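You operate a simulated robot arm through the tools that you are given. There is no shell and no other tool.

You are at the controls of a simulated robot arm. One attempt, no reset.

TASK
Fill the dent in the wall, let it set and sand it flat.
Fine: tube and pad go back on the trestle. Set down upright: filler tube.

The check looks at the end state, three seconds after you hand in, the way a careful person would. Anything else that was tipped, shoved, dropped, spilled or broken makes it a failure.

THE ROBOT
A 7-joint arm with a two-finger parallel gripper, fixed in place. Base frame: the origin is on the floor under the middle of its stand, x ahead of it, y to its left, z up. Readings come in mm, rad, newtons and seconds.
It reaches about 1147 mm from its shoulder. Its first joint turns from -2.897 to 2.897 rad. Payload 3.43 kg.
Tool frame: the origin (TCP) lies between the finger pads and is the grasp point; the fingertips stand 30 mm ahead of it; z points along the fingers, y is the line along which they close. The gripper opens to 94 mm. The fingers are 28 mm wide and 10 mm thick; the gripper's body (50 by 96 mm) begins 55 mm behind the TCP.
Orientation is that of the tool frame in the base frame, as [roll, pitch, yaw] about the fixed x, y, z axes, in that order (R = Rz(yaw) Ry(pitch) Rx(roll)). With the fingers straight down and closing along the base's y, the tool's x points along the base's -x, its y along +y and its z along -z.

THE INTERFACE
- The arm moves only by the tool send_rows. Its argument "increments" is text: rows parted by semicolons, each of 6 numbers parted by spaces: the shift along the tool's x, y, z in mm, then the turn, a rotation vector about the tool's x, y, z in rad. In form: x y z ax ay az; .... A call has 1 to 20 rows; each row shifts and turns the commanded pose from where the row before left it, along the tool's axes as they then stand. "claw" is the closure, from 0 (fully open) to 1 (shut), set as the call begins (left out, the last holds). Rows are played at 5 a second. More than 50 mm and 0.15 rad between two rows, or a gripper value outside its range, and nothing of the call is played. A pose out of reach is approached as far as the arm can. The call stops where the force on the tool passes 40 N (or 10 N more than at its start, if that is more) or the arm is blocked; 0.2 s more then pass. The fingers move at their own pace (about 45 mm/s each) and stop on an object; they squeeze with about 35 N. The grip force told is the motor's: it shows also when the fingers shut on nothing. Time passes only in rows, and 0.2 s behind the last, so rows that do not move let the fingers close. It gives the time, the measured TCP pose, the force on the tool (base axes), the opening and the grip force at its end, in the units of the frame above (readings bear some noise), with the torque about the TCP (base axes, N m) and any sound that the robot's microphone picked up.
- Cameras (640 x 400 px; columns grow to the right, rows downward): "scene" is fixed at [51, -500.1, 1494.3]; the picture's right is [0.41, -0.91, 0.00], its down [-0.43, -0.19, -0.88] and it looks along [0.80, 0.36, -0.47] (base axes); focal length 332 px, centre (320, 200). "wrist" rides on the gripper at [76, 14, -103] in the tool frame; the picture's right is [-0.18, 0.98, 0.00], its down [-0.75, -0.14, -0.64] and it looks along [-0.63, -0.12, 0.77] (tool axes); focal length 243 px, centre (320, 200). There is no depth. A picture from a camera that has moved, and an enlarged one, comes with that camera's place and axes in the base frame and with its lens.
- snapshot(camera): a new picture of that camera. No time passes.
- zoom(camera, box): a new picture of the part [left, top, right, bottom] of that camera's present view, enlarged. No time passes.
- hand_in(): hands the job in; it is judged then, once.

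Nothing tells you positions but the pictures and the camera data. Unless the task says otherwise, let go and move clear before handing in.

The tools are called after "Emit:" by a JSON object that holds its "name" and its "arguments". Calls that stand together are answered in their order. send_rows: Moves the arm, as the interface text tells. Its arguments: {"type":"object","properties":{"increments":{"type":"string"},"claw":{"type":"number"}},"required":["increments"]} The other tools are called the same way: snapshot (camera) takes a picture; zoom (camera, box) takes an enlarged picture of a part of a camera's view; hand_in () hands the job in.

At the start:

```text
time_s: 0.0
ee_pos: [650.8, 103.3, 1268.3]
tool_rot: [-3.141, 0.001, 3.141]
contact_force: [-0.2, -0.4, 0.1]
torque: [-0.03, 0.0, 0.0]
finger_gap: 94.2
grip_force: 0.0
```

scene: 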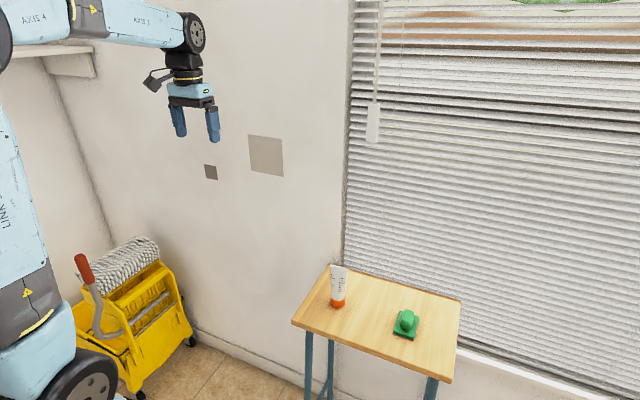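
wrist: 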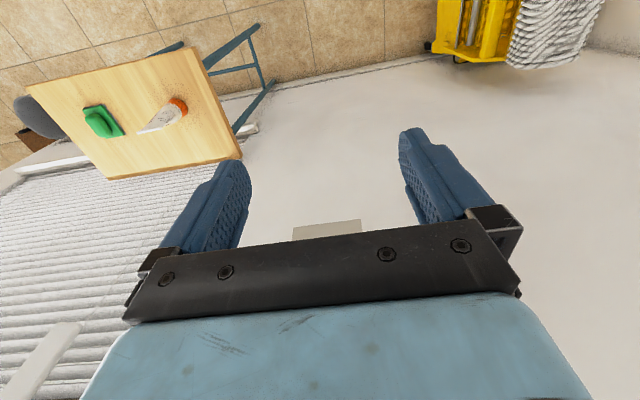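

I see a wall ahead with two grey patches (one small and dark, one larger and lighter), and a trestle table carrying a filler tube and a green sanding pad. I'll zoom in on each before moving.

Emit:
{"name": "zoom", "arguments": {"camera": "scene", "box": [180, 110, 310, 200]}}

Emit:
{"name": "zoom", "arguments": {"camera": "scene", "box": [280, 250, 480, 375]}}

Emit:
{"name": "zoom", "arguments": {"camera": "wrist", "box": [20, 40, 260, 190]}}

```text
4.44 times, centred on (245, 155) of scene
camera zoom: at [51.0, -500.1, 1494.3], right [0.41, -0.91, 0.0], down [-0.43, -0.19, -0.88], along [0.8, 0.36, -0.47], focal length 1477 px, centre (653, 400)
```

zoom: 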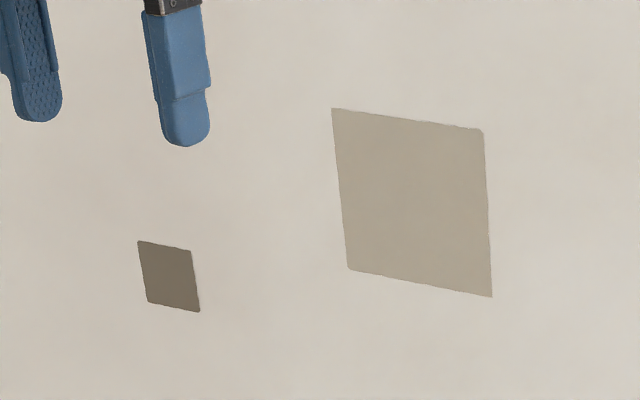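

```text
3.20 times, centred on (380, 312) of scene
camera zoom: at [51.0, -500.1, 1494.3], right [0.41, -0.91, 0.0], down [-0.43, -0.19, -0.88], along [0.8, 0.36, -0.47], focal length 1064 px, centre (128, -160)
```

zoom: 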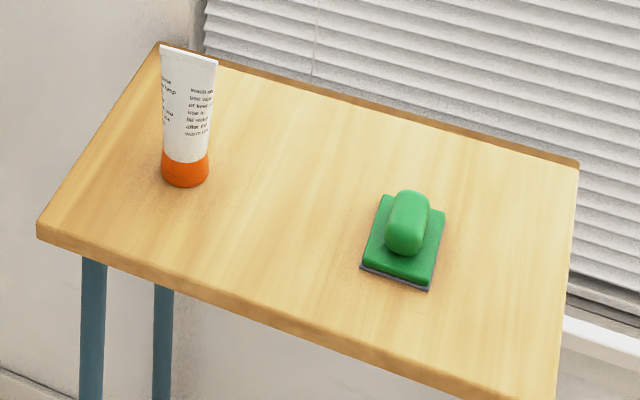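

```text
2.67 times, centred on (140, 115) of wrist
camera zoom: at [575.0, 117.2, 1370.6], right [0.18, 0.98, 0.0], down [0.75, -0.14, 0.64], along [0.63, -0.12, -0.77], focal length 647 px, centre (800, 427)
```

zoom: 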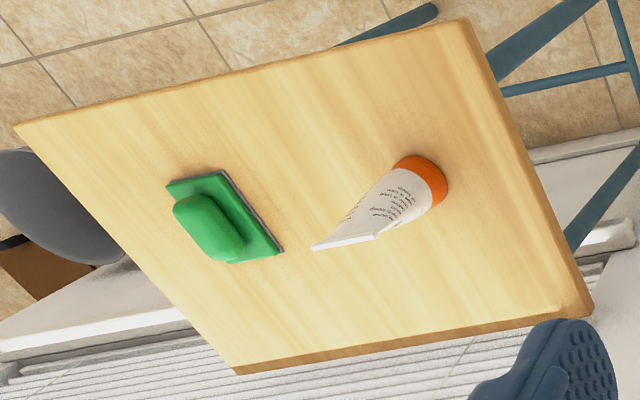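

The small dark patch sits roughly at (880, 295, 1026) and the large pale one at (880, 60, 1125). The tube is near (714, -257) and the pad near (708, -452), on a tabletop at about z 760. I'll tilt the wrist camera towards the wall to find out which patch is the dent.

Emit:
{"name": "send_rows", "arguments": {"increments": "12 20 38 0 0 0; 12 20 38 0 0 0; 12 20 38 0 0 0; 12 20 38 0 0 0; 0 0 0 0 -0.14 0; 0 0 0 0 -0.14 0; 0 0 0 0 -0.14 0; 0 0 0 0 -0.14 0", "claw": 0}}

Emit:
{"name": "snapshot", "arguments": {"camera": "wrist"}}

Emit:
{"name": "snapshot", "arguments": {"camera": "scene"}}

```text
time_s: 1.8
ee_pos: [603.3, 183.8, 1118.0]
tool_rot: [3.139, 0.563, 3.141]
contact_force: [0.1, -0.3, 0.2]
torque: [0.01, 0.01, -0.01]
finger_gap: 93.8
grip_force: 0.0
```

```text
taken
camera wrist: at [483.5, 197.2, 1163.0], right [0.16, 0.98, 0.1], down [0.3, -0.14, 0.94], along [0.94, -0.12, -0.31], focal length 243 px, centre (320, 200)
```

wrist: 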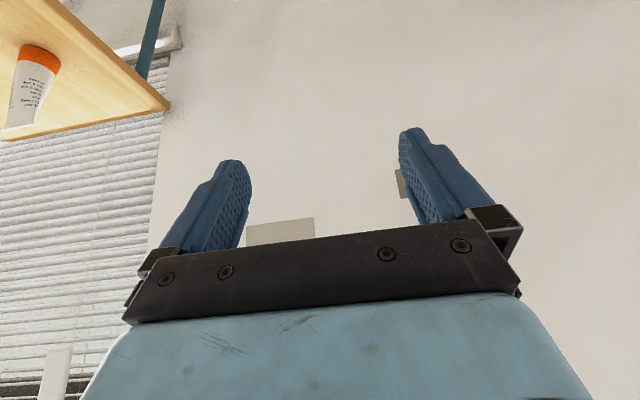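

```text
taken
```

scene: 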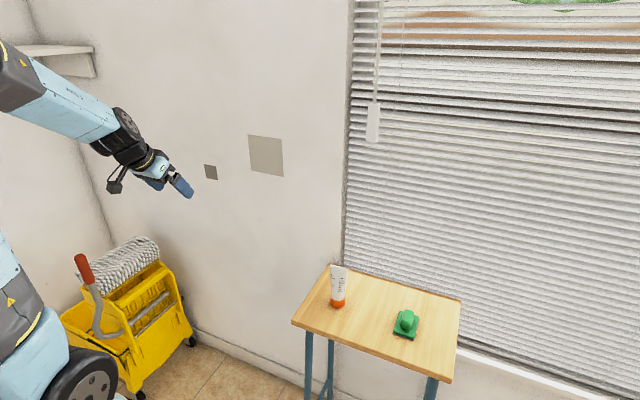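

The hand blocks the lower part of the wrist view, and triangulation puts the wall at about x = 895. I'll tilt further up so both patches show beyond the fingers.

Emit:
{"name": "send_rows", "arguments": {"increments": "0 20 0 0 -0.14 0; 0 20 0 0 -0.14 0; 0 20 0 0 -0.14 0; 0 0 0 0 -0.14 0; 0 0 0 0 -0.14 0"}}

Emit:
{"name": "snapshot", "arguments": {"camera": "wrist"}}

```text
time_s: 3.0
ee_pos: [604.0, 242.5, 1116.8]
tool_rot: [3.14, 1.263, 3.14]
contact_force: [-0.2, -0.1, 0.4]
torque: [-0.01, 0.0, 0.01]
finger_gap: 93.9
grip_force: 0.0
```

```text
taken
camera wrist: at [483.5, 256.5, 1075.4], right [0.06, 0.98, 0.18], down [-0.38, -0.14, 0.91], along [0.92, -0.12, 0.37], focal length 243 px, centre (320, 200)
```

wrist: 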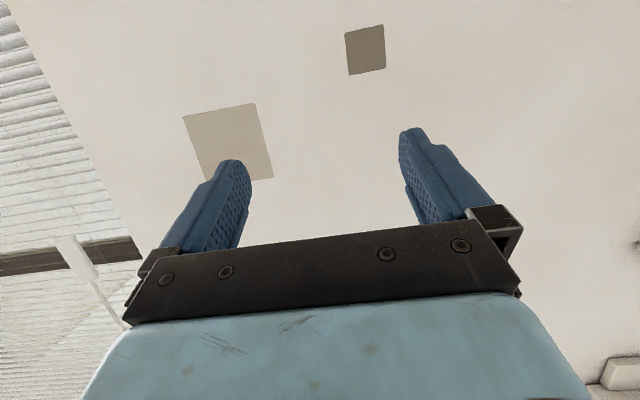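

Emit:
{"name": "zoom", "arguments": {"camera": "wrist", "box": [325, 10, 405, 85]}}

Emit:
{"name": "zoom", "arguments": {"camera": "wrist", "box": [170, 90, 290, 190]}}

```text
5.33 times, centred on (365, 48) of wrist
camera zoom: at [483.5, 256.5, 1075.4], right [0.06, 0.98, 0.18], down [-0.38, -0.14, 0.91], along [0.92, -0.12, 0.37], focal length 1294 px, centre (80, 1013)
```

zoom: 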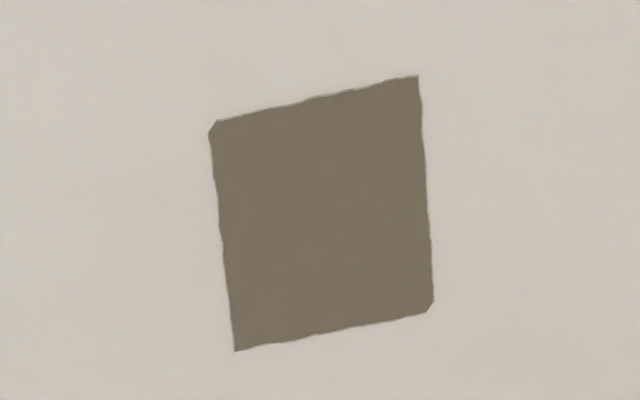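

```text
4.00 times, centred on (230, 140) of wrist
camera zoom: at [483.5, 256.5, 1075.4], right [0.06, 0.98, 0.18], down [-0.38, -0.14, 0.91], along [0.92, -0.12, 0.37], focal length 970 px, centre (680, 440)
```

zoom: 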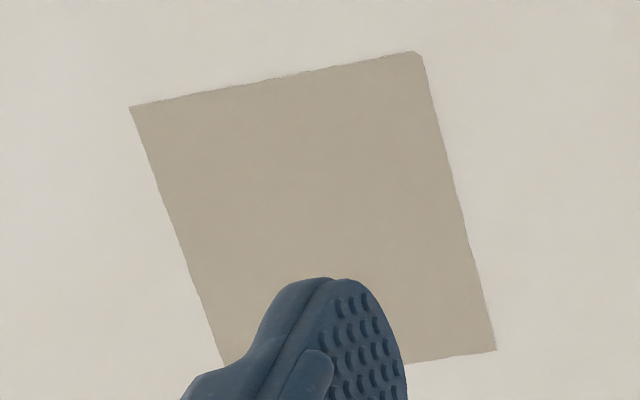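

Emit:
{"name": "zoom", "arguments": {"camera": "scene", "box": [198, 158, 224, 184]}}

Emit:
{"name": "zoom", "arguments": {"camera": "scene", "box": [240, 126, 292, 182]}}

Emit:
{"name": "zoom", "arguments": {"camera": "scene", "box": [320, 255, 360, 320]}}

Emit:
{"name": "zoom", "arguments": {"camera": "scene", "box": [380, 295, 430, 350]}}

```text
15.38 times, centred on (211, 171) of scene
camera zoom: at [51.0, -500.1, 1494.3], right [0.41, -0.91, 0.0], down [-0.43, -0.19, -0.88], along [0.8, 0.36, -0.47], focal length 5114 px, centre (1997, 646)
```

zoom: 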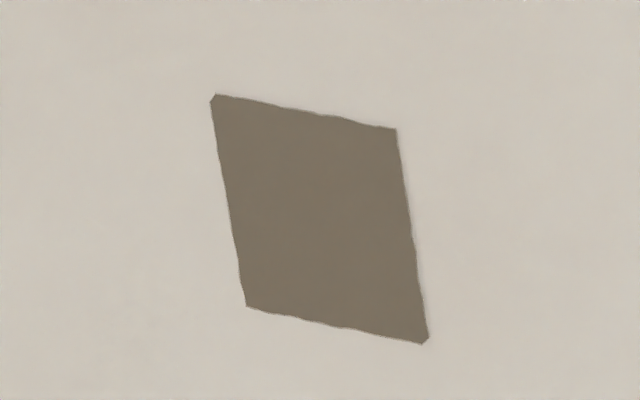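

```text
7.14 times, centred on (266, 154) of scene
camera zoom: at [51.0, -500.1, 1494.3], right [0.41, -0.91, 0.0], down [-0.43, -0.19, -0.88], along [0.8, 0.36, -0.47], focal length 2374 px, centre (706, 529)
```

zoom: 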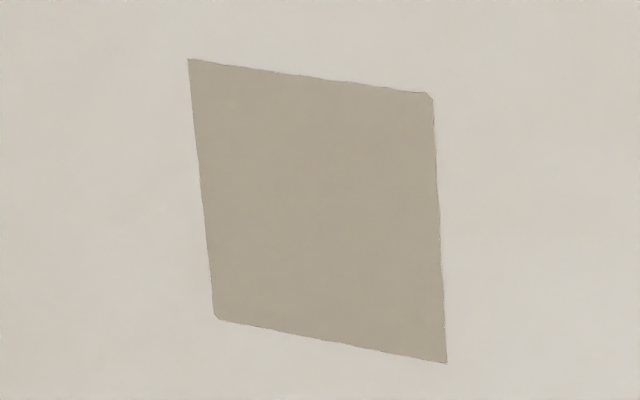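

```text
6.15 times, centred on (340, 288) of scene
camera zoom: at [51.0, -500.1, 1494.3], right [0.41, -0.91, 0.0], down [-0.43, -0.19, -0.88], along [0.8, 0.36, -0.47], focal length 2045 px, centre (197, -338)
```

zoom: 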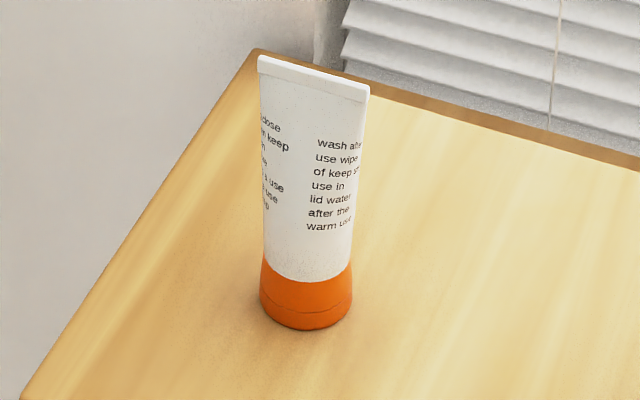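

```text
7.27 times, centred on (405, 322) of scene
camera zoom: at [51.0, -500.1, 1494.3], right [0.41, -0.91, 0.0], down [-0.43, -0.19, -0.88], along [0.8, 0.36, -0.47], focal length 2417 px, centre (-298, -691)
```

zoom: 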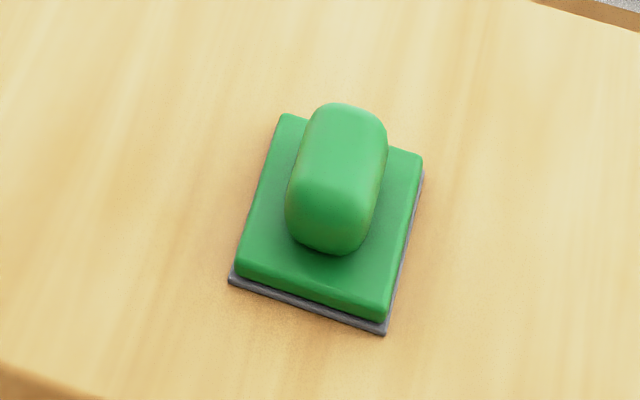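

Both patches are flat, irregular shapes: the small dark one is about 50 mm at (895, 309, 1018), the large pale one about 124 mm at (895, 67, 1118). To settle which is the hollow, I'll shut the fingers, face the wall squarely and feel both gently.

Emit:
{"name": "send_rows", "arguments": {"increments": "0 0 0 0 -0.1027 0; 0 0 0 0 -0.1027 0; 0 0 0 0 -0.1026 0; 16.5 11.1 32.7 0 0 0; 16.5 11.1 32.7 0 0 0; 16.5 11.1 32.7 0 0 0; 16.5 11.1 32.7 0 0 0; 16.5 11.1 32.7 0 0 0; 16.5 11.1 32.7 0 0 0", "claw": 1}}

Emit:
{"name": "snapshot", "arguments": {"camera": "wrist"}}

Emit:
{"name": "snapshot", "arguments": {"camera": "scene"}}

```text
time_s: 5.0
ee_pos: [798.9, 310.2, 1017.0]
tool_rot: [-3.042, 1.568, -3.042]
contact_force: [-0.3, -0.4, 0.1]
torque: [0.0, 0.02, 0.01]
finger_gap: 0.0
grip_force: 32.9
```

```text
taken
camera wrist: at [696.1, 324.7, 941.2], right [0.0, 0.98, 0.18], down [-0.64, -0.14, 0.76], along [0.77, -0.12, 0.63], focal length 243 px, centre (320, 200)
```

wrist: 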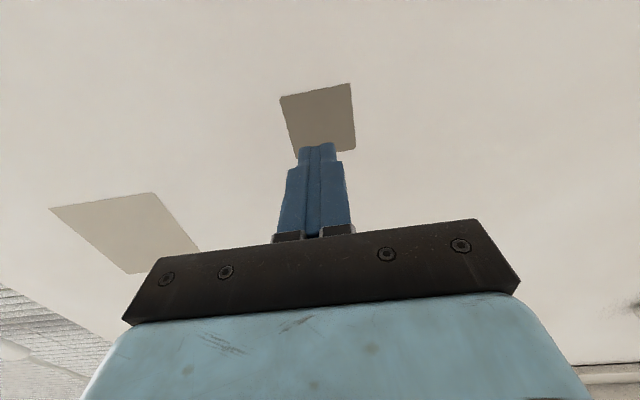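

```text
taken
```

scene: 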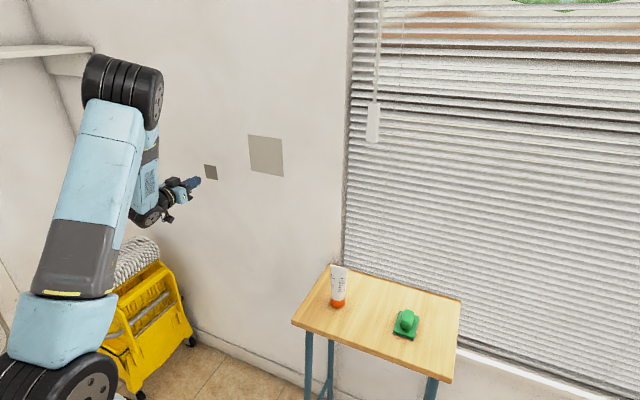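

Emit:
{"name": "zoom", "arguments": {"camera": "wrist", "box": [265, 70, 375, 165]}}

Emit:
{"name": "zoom", "arguments": {"camera": "wrist", "box": [40, 180, 210, 285]}}

```text
4.21 times, centred on (320, 118) of wrist
camera zoom: at [696.1, 324.7, 941.2], right [0.0, 0.98, 0.18], down [-0.64, -0.14, 0.76], along [0.77, -0.12, 0.63], focal length 1022 px, centre (320, 547)
```

zoom: 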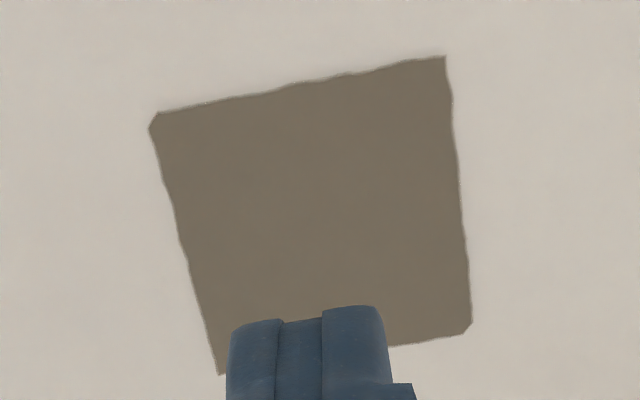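

```text
3.76 times, centred on (125, 232) of wrist
camera zoom: at [696.1, 324.7, 941.2], right [0.0, 0.98, 0.18], down [-0.64, -0.14, 0.76], along [0.77, -0.12, 0.63], focal length 913 px, centre (1054, 78)
```

zoom: 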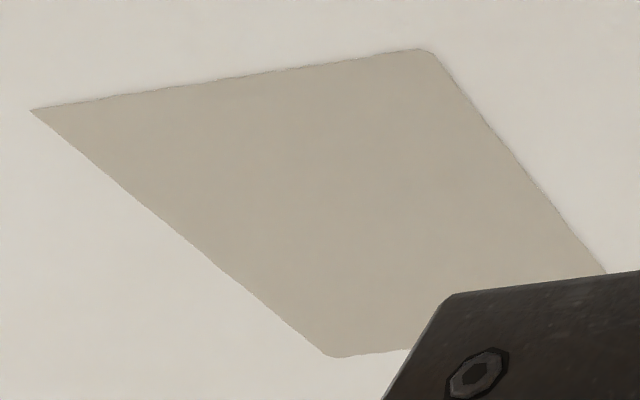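

Emit:
{"name": "send_rows", "arguments": {"increments": "0 0 25 0 0 0; 0 0 15 0 0 0; 0 0 2 0 0 0; 0 0 2 0 0 0; 0 0 2 0 0 0; 0 0 2 0 0 0; 0 0 2 0 0 0; 0 0 2 0 0 0; 0 0 2 0 0 0; 0 0 2 0 0 0; 0 0 2 0 0 0; 0 0 2 0 0 0"}}

Emit:
{"name": "zoom", "arguments": {"camera": "wrist", "box": [265, 70, 375, 165]}}

```text
time_s: 7.6
ee_pos: [859.1, 307.8, 1015.2]
tool_rot: [-3.055, 1.568, -3.054]
contact_force: [-0.4, -0.6, -0.1]
torque: [-0.01, -0.01, 0.0]
finger_gap: 0.0
grip_force: 32.5
```

```text
4.21 times, centred on (320, 118) of wrist
camera zoom: at [756.1, 322.8, 940.4], right [0.0, 0.98, 0.18], down [-0.64, -0.14, 0.76], along [0.77, -0.12, 0.63], focal length 1022 px, centre (320, 547)
```

zoom: 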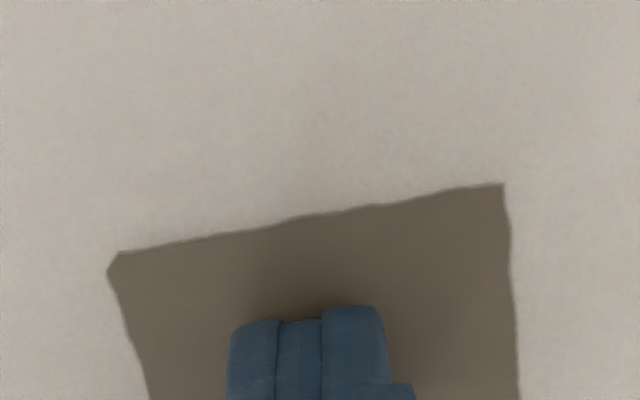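

Emit:
{"name": "send_rows", "arguments": {"increments": "0 0 1 0 0 0; 0 0 1 0 0 0; 0 0 1 0 0 0; 0 0 1 0 0 0; 0 0 1 0 0 0; 0 0 1 0 0 0; 0 0 1 0 0 0; 0 0 1 0 0 0; 0 0 1 0 0 0; 0 0 1 0 0 0; 0 0 1 0 0 0; 0 0 1 0 0 0; 0 0 1 0 0 0; 0 0 1 0 0 0"}}

Emit:
{"name": "snapshot", "arguments": {"camera": "wrist"}}

```text
time_s: 8.5
ee_pos: [859.8, 308.5, 1017.2]
tool_rot: [-2.984, 1.564, -2.985]
contact_force: [-20.4, -7.3, 3.1]
torque: [0.09, -0.4, -0.2]
finger_gap: 0.0
grip_force: 32.4
stopped in row 4: the force on the tool passed its limit at 45 N (the readings are from after the stop); the commanded pose is now the measured one
```

```text
taken
camera wrist: at [756.6, 323.0, 940.8], right [0.0, 0.98, 0.18], down [-0.64, -0.14, 0.76], along [0.77, -0.12, 0.63], focal length 243 px, centre (320, 200)
```

wrist: 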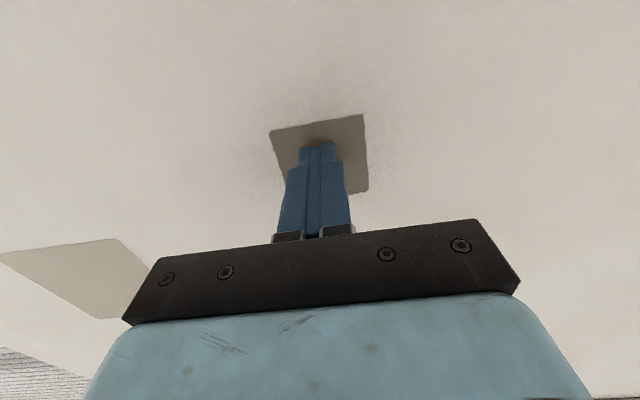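

Contact on the small dark patch comes at TCP x ≈ 860. I'll back off and feel the plain wall between the patches for comparison.

Emit:
{"name": "send_rows", "arguments": {"increments": "0 0 -15 0 0 0; 0 -40 0 0 0 0; 0 -40 0 0 0 0; 0 0 8 0 0 0; 0 0 1 0 0 0; 0 0 1 0 0 0; 0 0 1 0 0 0; 0 0 1 0 0 0; 0 0 1 0 0 0; 0 0 1 0 0 0; 0 0 1 0 0 0; 0 0 1 0 0 0; 0 0 1 0 0 0; 0 0 1 0 0 0; 0 0 1 0 0 0; 0 0 1 0 0 0; 0 0 1 0 0 0; 0 0 1 0 0 0"}}

```text
time_s: 11.4
ee_pos: [859.7, 228.1, 1016.0]
tool_rot: [-3.031, 1.56, -3.031]
contact_force: [-19.5, -6.3, 4.5]
torque: [0.13, -0.38, -0.18]
finger_gap: 0.0
grip_force: 32.8
stopped in row 14: the force on the tool passed its limit at 43 N (the readings are from after the stop); the commanded pose is now the measured one
```

Emit:
{"name": "send_rows", "arguments": {"increments": "0 0 -15 0 0 0; -25 -40 0 0 0 0; -25 -40 0 0 0 0; -25 -40 0 0 0 0; -25 -40 0 0 0 0; 0 0 8 0 0 0; 0 0 1 0 0 0; 0 0 1 0 0 0; 0 0 1 0 0 0; 0 0 1 0 0 0; 0 0 1 0 0 0; 0 0 1 0 0 0; 0 0 1 0 0 0; 0 0 1 0 0 0; 0 0 1 0 0 0; 0 0 1 0 0 0; 0 0 1 0 0 0; 0 0 1 0 0 0; 0 0 1 0 0 0; 0 0 1 0 0 0"}}

Emit:
{"name": "snapshot", "arguments": {"camera": "wrist"}}

```text
time_s: 14.2
ee_pos: [861.1, 70.1, 1115.9]
tool_rot: [-3.025, 1.557, -3.023]
contact_force: [-24.8, -4.4, 2.7]
torque: [0.23, -0.44, -0.19]
finger_gap: 0.0
grip_force: 32.8
stopped in row 14: the force on the tool passed its limit at 43 N (the readings are from after the stop); the commanded pose is now the measured one
```

```text
taken
camera wrist: at [756.1, 84.1, 1040.3], right [0.0, 0.98, 0.18], down [-0.63, -0.14, 0.76], along [0.77, -0.11, 0.62], focal length 243 px, centre (320, 200)
```

wrist: 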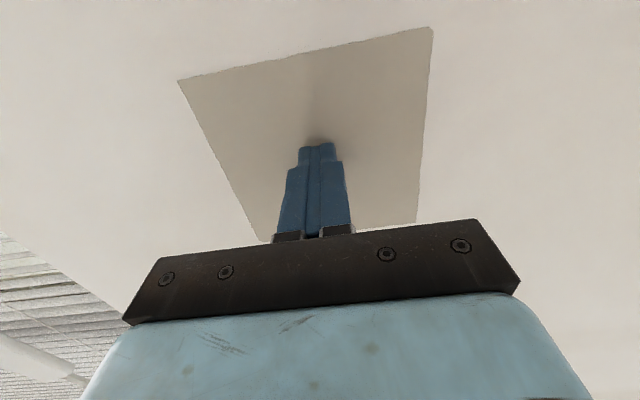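

Emit:
{"name": "zoom", "arguments": {"camera": "wrist", "box": [380, 20, 460, 70]}}

Emit:
{"name": "zoom", "arguments": {"camera": "wrist", "box": [170, 60, 250, 110]}}

```text
8.00 times, centred on (420, 45) of wrist
camera zoom: at [756.1, 84.1, 1040.3], right [0.0, 0.98, 0.18], down [-0.63, -0.14, 0.76], along [0.77, -0.11, 0.62], focal length 1941 px, centre (-480, 1440)
```

zoom: 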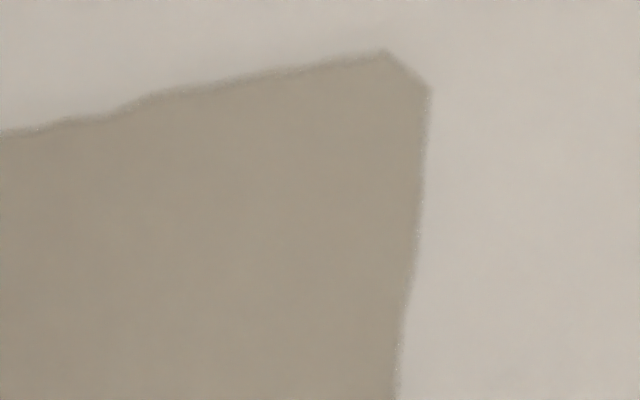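

```text
8.00 times, centred on (210, 85) of wrist
camera zoom: at [756.1, 84.1, 1040.3], right [0.0, 0.98, 0.18], down [-0.63, -0.14, 0.76], along [0.77, -0.11, 0.62], focal length 1941 px, centre (1200, 1120)
```

zoom: 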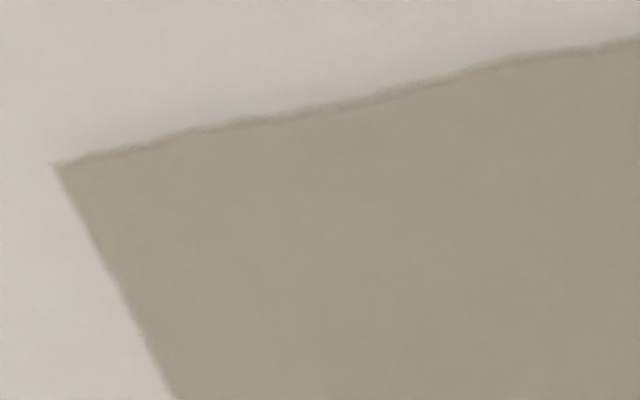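

All three touches meet the wall at the same depth, within about a millimetre, so the patches only differ visually. I take the small, dark, dent-sized one as the dent and the large pale one as an old flush patch to leave alone. Next I'll back off, open, turn the fingers down and go above the tube.

Emit:
{"name": "send_rows", "arguments": {"increments": "0 0 -50 0 0 0; 0 0 -50 0 0 0; 0 0 -50 0 0 0; 0 0 -50 0 0 0; 0 -29.8 0 0 0.1415 0; 0 -29.8 0 0 0.1415 0; 0 -29.8 0 0 0.1415 0; 0 -29.8 0 0 0.1415 0; 0 -29.8 0 0 0.1415 0; 0 -29.8 0 0 0.1415 0; 0 -29.8 0 0 0.1415 0; 0 -29.8 0 0 0.1415 0; 0 -29.8 0 0 0.1415 0; 0 -29.8 0 0 0.1415 0; 0 -29.8 0 0 0.1415 0; 0 0 0 0 0 0", "claw": 0}}

Emit:
{"name": "snapshot", "arguments": {"camera": "wrist"}}

Emit:
{"name": "snapshot", "arguments": {"camera": "scene"}}

```text
time_s: 17.6
ee_pos: [692.2, -253.7, 1129.2]
tool_rot: [3.141, 0.001, -3.139]
contact_force: [-0.4, 0.4, -0.3]
torque: [0.03, -0.01, 0.0]
finger_gap: 93.9
grip_force: 0.0
out of reach, approached as far as the arm can: row 4
```

```text
taken
camera wrist: at [616.0, -239.4, 1231.7], right [0.18, 0.98, 0.0], down [0.75, -0.14, 0.64], along [0.63, -0.12, -0.77], focal length 243 px, centre (320, 200)
```

wrist: 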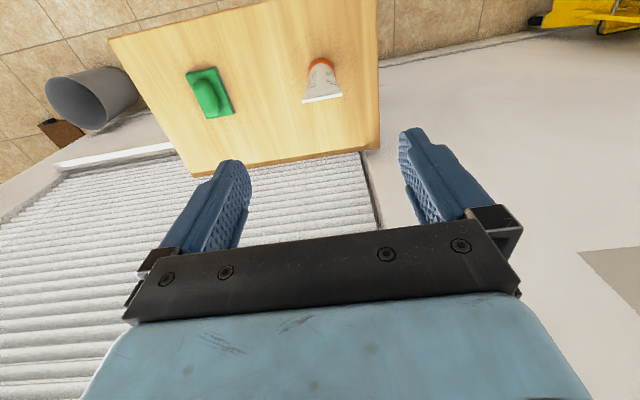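

```text
taken
```

scene: 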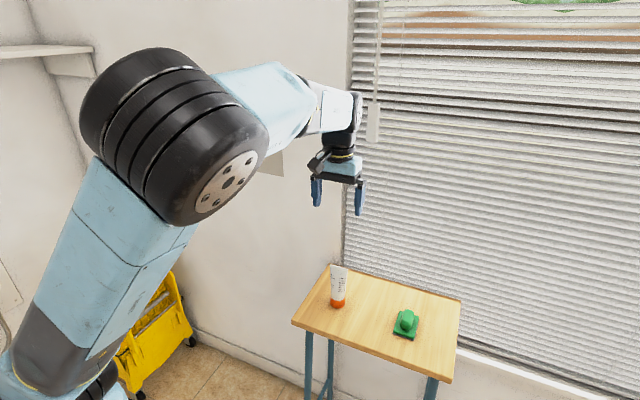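

Emit:
{"name": "zoom", "arguments": {"camera": "wrist", "box": [280, 45, 370, 115]}}

Emit:
{"name": "zoom", "arguments": {"camera": "wrist", "box": [100, 0, 390, 180]}}

```text
5.71 times, centred on (325, 80) of wrist
camera zoom: at [616.0, -239.4, 1231.7], right [0.18, 0.98, 0.0], down [0.75, -0.14, 0.64], along [0.63, -0.12, -0.77], focal length 1386 px, centre (291, 886)
```

zoom: 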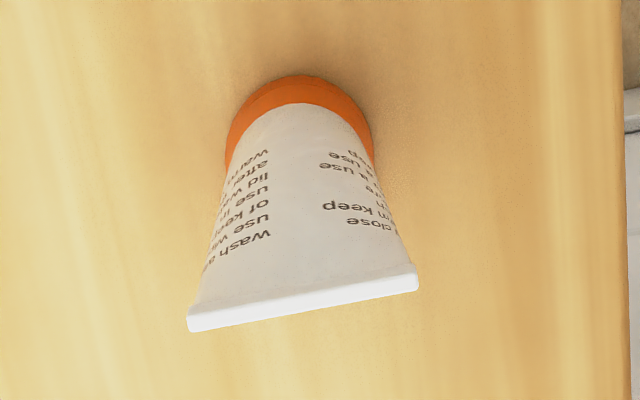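

```text
2.21 times, centred on (245, 90) of wrist
camera zoom: at [616.0, -239.4, 1231.7], right [0.18, 0.98, 0.0], down [0.75, -0.14, 0.64], along [0.63, -0.12, -0.77], focal length 535 px, centre (486, 443)
```

zoom: 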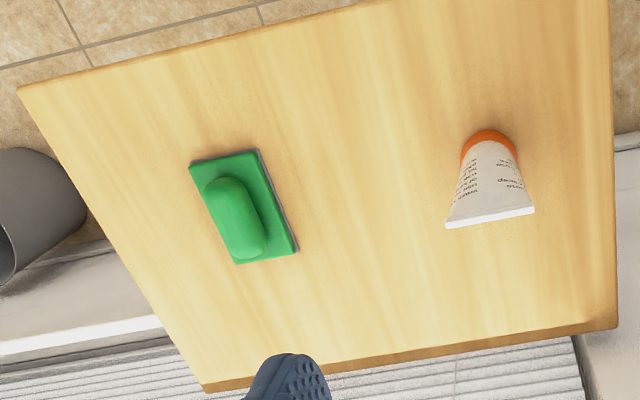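

The tube's crimp runs along y at x ≈ 715.5, from y −230 to −283, and its top is at z ≈ 907. I'll drop to just above it and check the alignment.

Emit:
{"name": "send_rows", "arguments": {"increments": "-5.8 -0.7 42.3 0 0 0; -5.8 -0.7 42.3 0 0 0; -5.8 -0.7 42.3 0 0 0; -5.8 -0.7 42.3 0 0 0; 0 0 0 0 0 0"}}

Emit:
{"name": "snapshot", "arguments": {"camera": "wrist"}}

Emit:
{"name": "zoom", "arguments": {"camera": "scene", "box": [300, 190, 400, 320]}}

```text
time_s: 18.8
ee_pos: [715.4, -257.7, 959.1]
tool_rot: [3.141, 0.001, -3.139]
contact_force: [-1.2, -0.1, -1.2]
torque: [-0.01, 0.01, 0.02]
finger_gap: 94.2
grip_force: 0.0
```

```text
taken
camera wrist: at [638.6, -243.3, 1061.9], right [0.18, 0.98, 0.0], down [0.75, -0.14, 0.64], along [0.63, -0.12, -0.77], focal length 243 px, centre (320, 200)
```

wrist: 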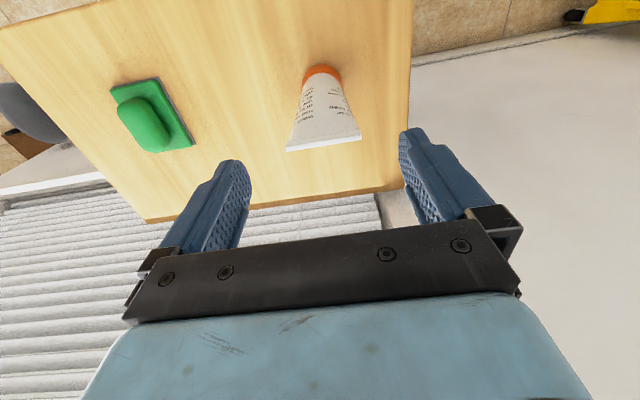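

```text
3.08 times, centred on (350, 255) of scene
camera zoom: at [51.0, -500.1, 1494.3], right [0.41, -0.91, 0.0], down [-0.43, -0.19, -0.88], along [0.8, 0.36, -0.47], focal length 1023 px, centre (228, 31)
```

zoom: 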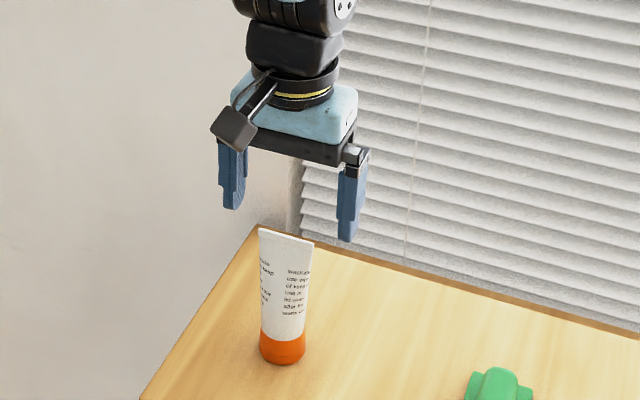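

Emit:
{"name": "send_rows", "arguments": {"increments": "-1 1.5 25 0 0 0; 0 0 25 0 0 0; 0 0 25 0 0 0; 0 0 12 0 0 0; 0 0 10 0 0 0; 0 0 0 0 0 0"}}

Emit:
{"name": "snapshot", "arguments": {"camera": "wrist"}}

Emit:
{"name": "zoom", "arguments": {"camera": "scene", "box": [300, 210, 400, 320]}}

```text
time_s: 20.2
ee_pos: [716.3, -254.3, 862.9]
tool_rot: [-3.139, 0.0, -3.138]
contact_force: [-0.5, 0.5, -0.2]
torque: [-0.01, 0.01, 0.01]
finger_gap: 94.2
grip_force: 0.0
```

```text
taken
camera wrist: at [639.8, -239.7, 965.1], right [0.18, 0.98, 0.0], down [0.75, -0.14, 0.64], along [0.63, -0.12, -0.77], focal length 243 px, centre (320, 200)
```

wrist: 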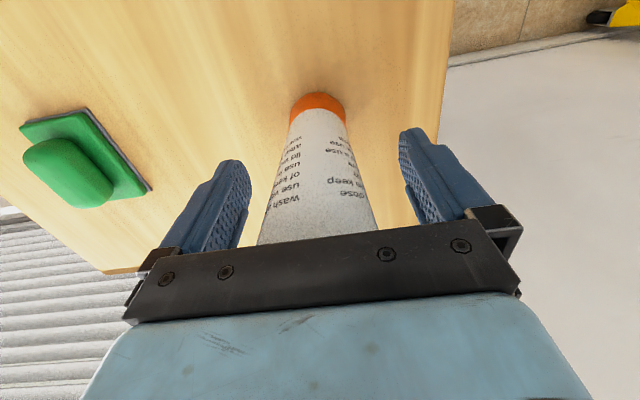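

```text
3.64 times, centred on (350, 265) of scene
camera zoom: at [51.0, -500.1, 1494.3], right [0.41, -0.91, 0.0], down [-0.43, -0.19, -0.88], along [0.8, 0.36, -0.47], focal length 1209 px, centre (211, -36)
```

zoom: 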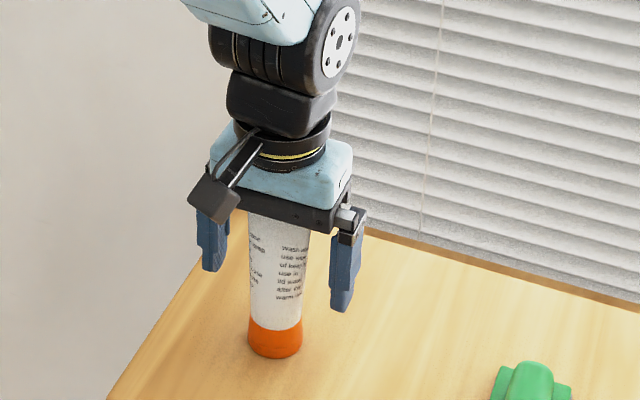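

The tube stands centred between the fingers. I'll close in small stages so I don't squeeze filler out here.

Emit:
{"name": "send_rows", "arguments": {"increments": "0 0 0 0 0 0; 0 0 0 0 0 0; 0 0 0 0 0 0; 0 0 0 0 0 0; 0 0 0 0 0 0", "claw": 0.5}}

Emit:
{"name": "snapshot", "arguments": {"camera": "wrist"}}

```text
time_s: 21.4
ee_pos: [716.9, -254.7, 862.7]
tool_rot: [-3.141, 0.001, -3.136]
contact_force: [0.3, -0.5, 1.0]
torque: [-0.01, -0.02, 0.01]
finger_gap: 50.6
grip_force: 35.0
```

```text
taken
camera wrist: at [639.8, -239.7, 965.2], right [0.18, 0.98, 0.0], down [0.75, -0.14, 0.64], along [0.63, -0.12, -0.77], focal length 243 px, centre (320, 200)
```

wrist: 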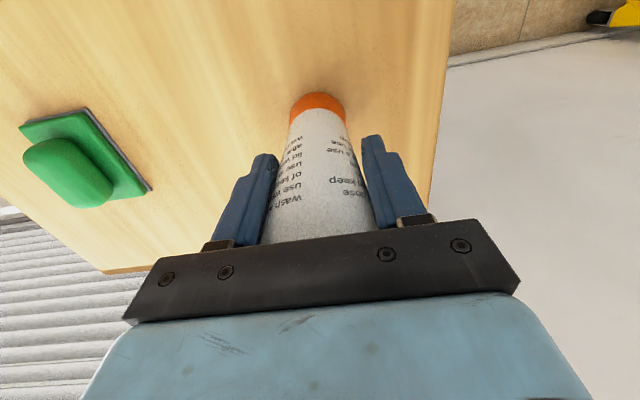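

Emit:
{"name": "send_rows", "arguments": {"increments": "0 0 -5 0 0 0; 0 0 -15 0 0 0; 0 0 -20 0 0 0; 0 0 0 0 0 0"}}

Emit:
{"name": "snapshot", "arguments": {"camera": "wrist"}}

Emit:
{"name": "zoom", "arguments": {"camera": "scene", "box": [300, 210, 400, 320]}}

```text
time_s: 22.4
ee_pos: [714.4, -252.5, 904.8]
tool_rot: [-3.14, 0.0, -3.139]
contact_force: [0.0, 0.4, -2.2]
torque: [0.01, -0.01, 0.03]
finger_gap: 50.4
grip_force: 34.8
```

```text
taken
camera wrist: at [638.2, -238.1, 1006.8], right [0.18, 0.98, 0.0], down [0.75, -0.14, 0.64], along [0.63, -0.12, -0.77], focal length 243 px, centre (320, 200)
```

wrist: 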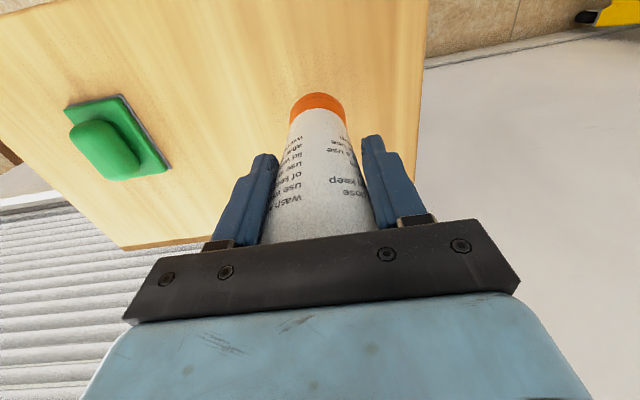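

```text
3.64 times, centred on (350, 265) of scene
camera zoom: at [51.0, -500.1, 1494.3], right [0.41, -0.91, 0.0], down [-0.43, -0.19, -0.88], along [0.8, 0.36, -0.47], focal length 1209 px, centre (211, -36)
```

zoom: 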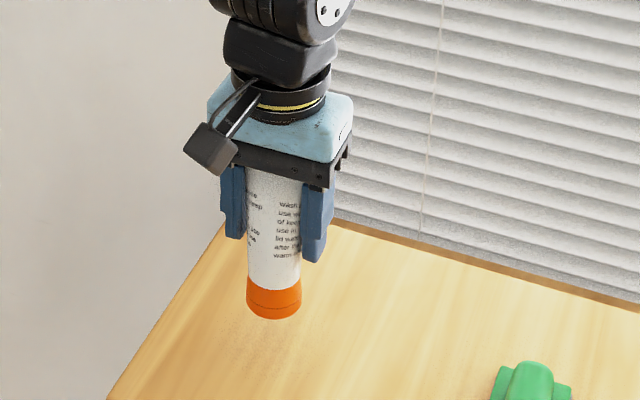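

The tube is held firmly (about 2 N) and nothing has leaked. I'll carry it up and across to y ≈ 308, turning it so the orange end faces the wall at dent height.

Emit:
{"name": "send_rows", "arguments": {"increments": "0 0 -38 0 0 0; 0 0 -38 0 0 0; 0 0 -39 0 0 0; 0 43 0 0 0 0; 0 43 0 0 0 0; 0 43 0 0 -0.1428 0; 0 43 0 0 -0.1428 0; 0 43 0 0 -0.1428 0; 0 43 0 0 -0.1428 0; 0 43 0 0 -0.1428 0; 0 43 0 0 -0.1428 0; 0 43 0 0 -0.1428 0; 0 43 0 0 -0.1428 0; 0 43 0 0 -0.1428 0; 0 43 0 0 -0.1428 0; 0 43 0 0 -0.1428 0; 0 0 0 0 0 0"}}

Emit:
{"name": "snapshot", "arguments": {"camera": "wrist"}}

Emit:
{"name": "snapshot", "arguments": {"camera": "scene"}}

```text
time_s: 26.0
ee_pos: [712.9, 310.0, 1015.8]
tool_rot: [-0.698, 1.568, -0.697]
contact_force: [-0.2, 0.0, -0.9]
torque: [-0.03, 0.07, 0.03]
finger_gap: 50.4
grip_force: 34.4
```

```text
taken
camera wrist: at [610.6, 324.5, 940.0], right [0.0, 0.98, 0.18], down [-0.64, -0.14, 0.75], along [0.77, -0.12, 0.63], focal length 243 px, centre (320, 200)
```

wrist: 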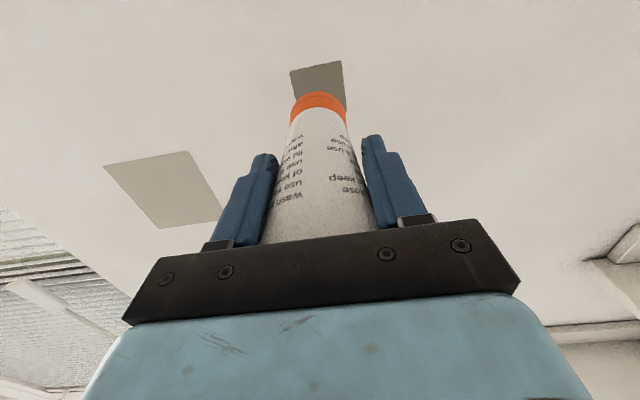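

```text
taken
```

scene: 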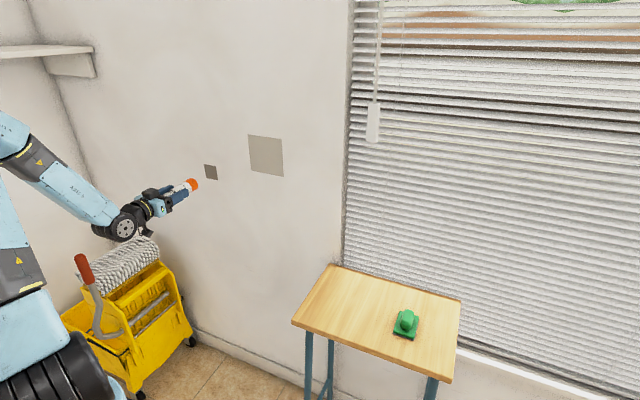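

Emit:
{"name": "zoom", "arguments": {"camera": "scene", "box": [130, 150, 230, 225]}}

Emit:
{"name": "zoom", "arguments": {"camera": "wrist", "box": [260, 50, 380, 125]}}

```text
5.33 times, centred on (180, 188) of scene
camera zoom: at [51.0, -500.1, 1494.3], right [0.41, -0.91, 0.0], down [-0.43, -0.19, -0.88], along [0.8, 0.36, -0.47], focal length 1773 px, centre (1067, 267)
```

zoom: 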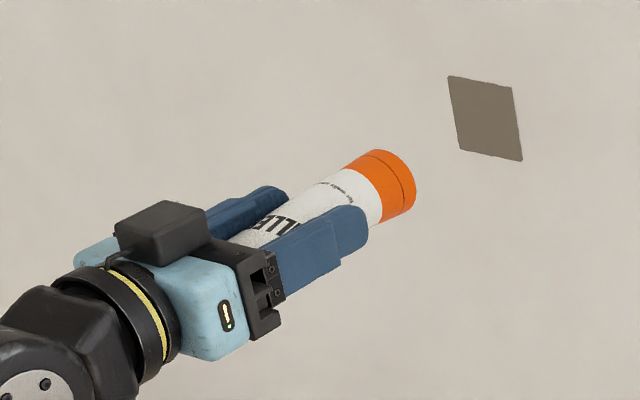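

```text
5.33 times, centred on (320, 88) of wrist
camera zoom: at [610.6, 324.5, 940.0], right [0.0, 0.98, 0.18], down [-0.64, -0.14, 0.75], along [0.77, -0.12, 0.63], focal length 1294 px, centre (320, 800)
```

zoom: 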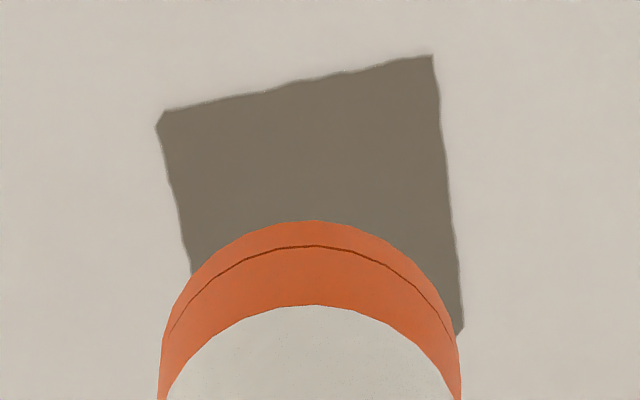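

Emit:
{"name": "zoom", "arguments": {"camera": "scene", "box": [60, 130, 240, 280]}}

```text
2.67 times, centred on (150, 205) of scene
camera zoom: at [51.0, -500.1, 1494.3], right [0.41, -0.91, 0.0], down [-0.43, -0.19, -0.88], along [0.8, 0.36, -0.47], focal length 886 px, centre (773, 187)
```

zoom: 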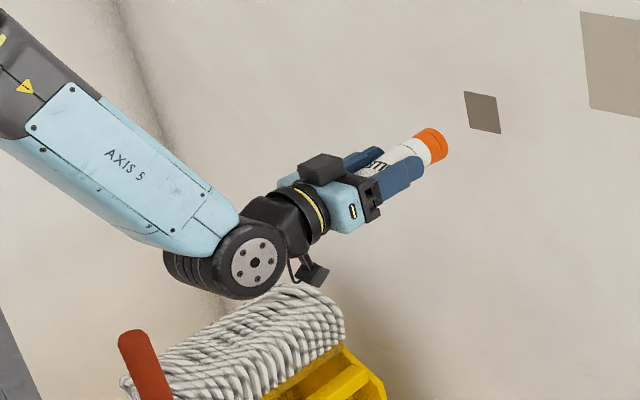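

The orange end faces the dent, whose centre I now put at y ≈ 308.5, z ≈ 1020. I'll trim the aim and advance, slowly at the end.

Emit:
{"name": "send_rows", "arguments": {"increments": "-4 -2 20 0 0 0; 0 0 20 0 0 0; 0 0 20 0 0 0; 0 0 3 0 0 0; 0 0 3 0 0 0; 0 0 0 0 0 0"}}

Emit:
{"name": "snapshot", "arguments": {"camera": "wrist"}}

Emit:
{"name": "zoom", "arguments": {"camera": "scene", "box": [150, 140, 250, 205]}}

```text
time_s: 27.4
ee_pos: [778.5, 304.4, 1020.7]
tool_rot: [-1.625, 1.57, -1.621]
contact_force: [0.3, 0.0, -2.4]
torque: [0.02, 0.11, -0.04]
finger_gap: 50.7
grip_force: 35.1
```

```text
taken
camera wrist: at [676.4, 319.0, 945.2], right [0.0, 0.98, 0.18], down [-0.64, -0.14, 0.75], along [0.77, -0.11, 0.63], focal length 243 px, centre (320, 200)
```

wrist: 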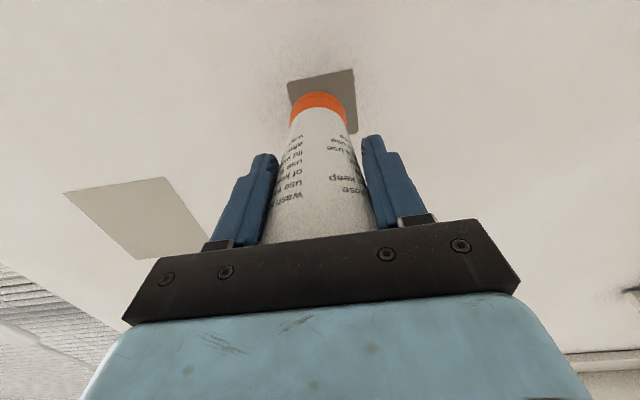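

```text
6.15 times, centred on (200, 172) of scene
camera zoom: at [51.0, -500.1, 1494.3], right [0.41, -0.91, 0.0], down [-0.43, -0.19, -0.88], along [0.8, 0.36, -0.47], focal length 2045 px, centre (1058, 369)
```

zoom: 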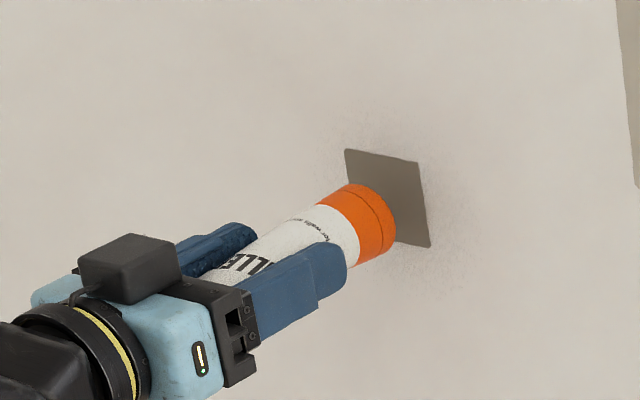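

Emit:
{"name": "send_rows", "arguments": {"increments": "0 3 2 0 0 0; 0 0 2 0 0 0; 0 0 2 0 0 0; 0 0 2 0 0 0; 0 0 0 0 0 0; 0 0 0 0 0 0"}}

Emit:
{"name": "zoom", "arguments": {"camera": "wrist", "box": [260, 50, 380, 125]}}

Emit:
{"name": "zoom", "arguments": {"camera": "scene", "box": [150, 140, 250, 205]}}

```text
time_s: 28.8
ee_pos: [785.8, 307.3, 1020.6]
tool_rot: [-1.643, 1.569, -1.638]
contact_force: [0.5, 0.3, -2.6]
torque: [0.01, 0.11, 0.03]
finger_gap: 51.0
grip_force: 35.1
```

```text
5.33 times, centred on (320, 88) of wrist
camera zoom: at [683.7, 321.2, 945.8], right [0.0, 0.98, 0.18], down [-0.64, -0.14, 0.75], along [0.77, -0.11, 0.63], focal length 1294 px, centre (320, 800)
```

zoom: 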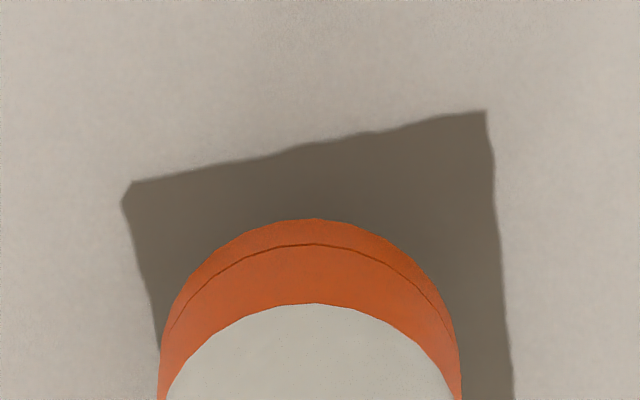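

```text
6.15 times, centred on (200, 172) of scene
camera zoom: at [51.0, -500.1, 1494.3], right [0.41, -0.91, 0.0], down [-0.43, -0.19, -0.88], along [0.8, 0.36, -0.47], focal length 2045 px, centre (1058, 369)
```

zoom: 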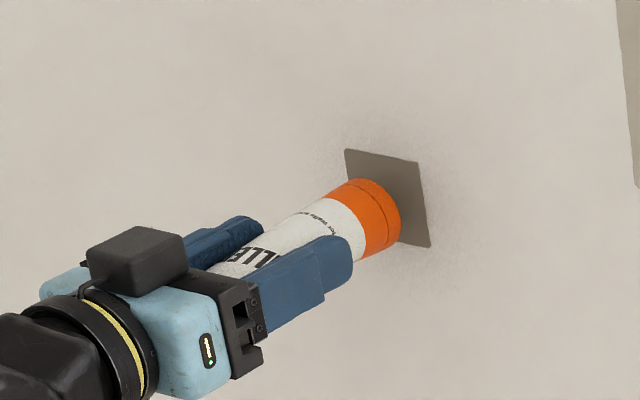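

Emit:
{"name": "send_rows", "arguments": {"increments": "0 0 2 0 0 0; 0 0 2 0 0 0; 0 0 0 0 0 0; 0 0 0 0 0 0"}}

Emit:
{"name": "zoom", "arguments": {"camera": "wrist", "box": [260, 50, 380, 125]}}

Emit:
{"name": "zoom", "arguments": {"camera": "scene", "box": [185, 150, 235, 190]}}

```text
time_s: 29.8
ee_pos: [789.9, 307.4, 1020.4]
tool_rot: [-1.57, 1.57, -1.57]
contact_force: [-0.2, -0.5, -2.5]
torque: [0.01, 0.1, 0.0]
finger_gap: 50.8
grip_force: 34.9
```

```text
5.33 times, centred on (320, 88) of wrist
camera zoom: at [687.3, 321.1, 945.1], right [0.0, 0.98, 0.18], down [-0.64, -0.14, 0.75], along [0.77, -0.11, 0.63], focal length 1294 px, centre (320, 800)
```

zoom: 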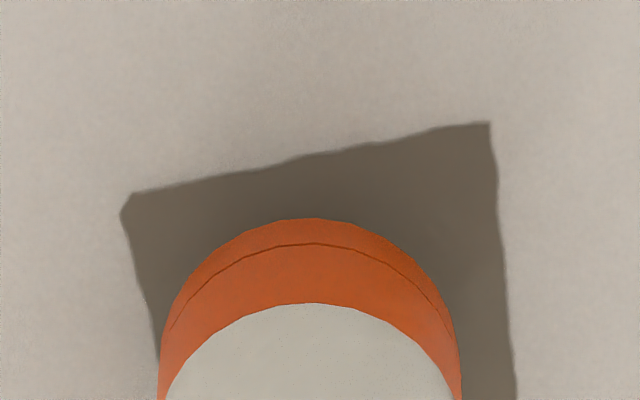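

```text
10.00 times, centred on (210, 170) of scene
camera zoom: at [51.0, -500.1, 1494.3], right [0.41, -0.91, 0.0], down [-0.43, -0.19, -0.88], along [0.8, 0.36, -0.47], focal length 3324 px, centre (1420, 500)
```

zoom: 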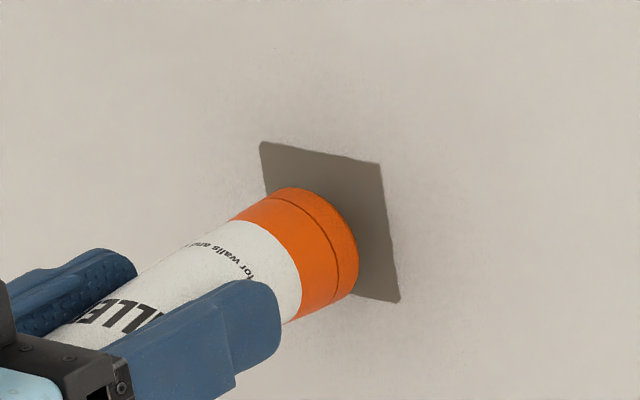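

Emit:
{"name": "send_rows", "arguments": {"increments": "0 0 1 0 0 0; 0 0 1 0 0 0; 0 0 1 0 0 0; 0 0 1 0 0 0; 0 0 0 0 0 0; 0 0 0 0 0 0"}}

Emit:
{"name": "zoom", "arguments": {"camera": "scene", "box": [185, 150, 235, 190]}}

```text
time_s: 31.2
ee_pos: [794.9, 306.7, 1022.1]
tool_rot: [-1.63, 1.57, -1.625]
contact_force: [-0.3, -0.6, -2.1]
torque: [-0.01, 0.05, 0.0]
finger_gap: 50.6
grip_force: 35.1
```

```text
10.00 times, centred on (210, 170) of scene
camera zoom: at [51.0, -500.1, 1494.3], right [0.41, -0.91, 0.0], down [-0.43, -0.19, -0.88], along [0.8, 0.36, -0.47], focal length 3324 px, centre (1420, 500)
```

zoom: 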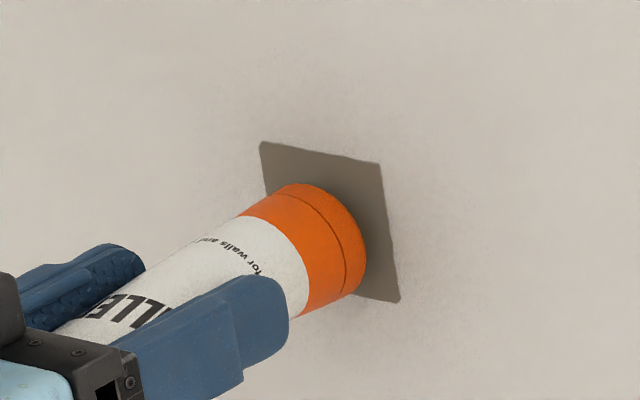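

Emit:
{"name": "send_rows", "arguments": {"increments": "-2 0 1 0 0 0; -1 0 1 0 0 0; 0 0 1 0 0 0; 0 0 1 0 0 0; 0 0 0 0 0 0; 0 0 0 0 0 0"}}

Emit:
{"name": "zoom", "arguments": {"camera": "scene", "box": [185, 150, 235, 190]}}

Emit:
{"name": "zoom", "arguments": {"camera": "wrist", "box": [260, 50, 380, 125]}}

```text
time_s: 32.6
ee_pos: [799.9, 305.9, 1024.3]
tool_rot: [-1.668, 1.569, -1.665]
contact_force: [0.1, -0.1, -2.0]
torque: [0.01, 0.09, 0.01]
finger_gap: 50.7
grip_force: 35.3
```

```text
10.00 times, centred on (210, 170) of scene
camera zoom: at [51.0, -500.1, 1494.3], right [0.41, -0.91, 0.0], down [-0.43, -0.19, -0.88], along [0.8, 0.36, -0.47], focal length 3324 px, centre (1420, 500)
```

zoom: 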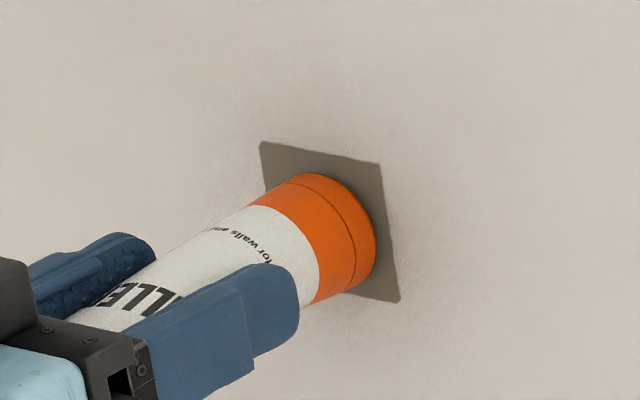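

```text
5.33 times, centred on (320, 88) of wrist
camera zoom: at [696.5, 320.8, 947.5], right [0.0, 0.98, 0.18], down [-0.64, -0.14, 0.75], along [0.77, -0.12, 0.63], focal length 1294 px, centre (320, 800)
```

zoom: 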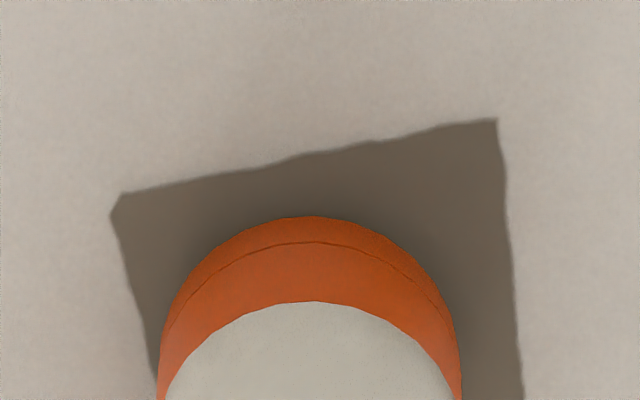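

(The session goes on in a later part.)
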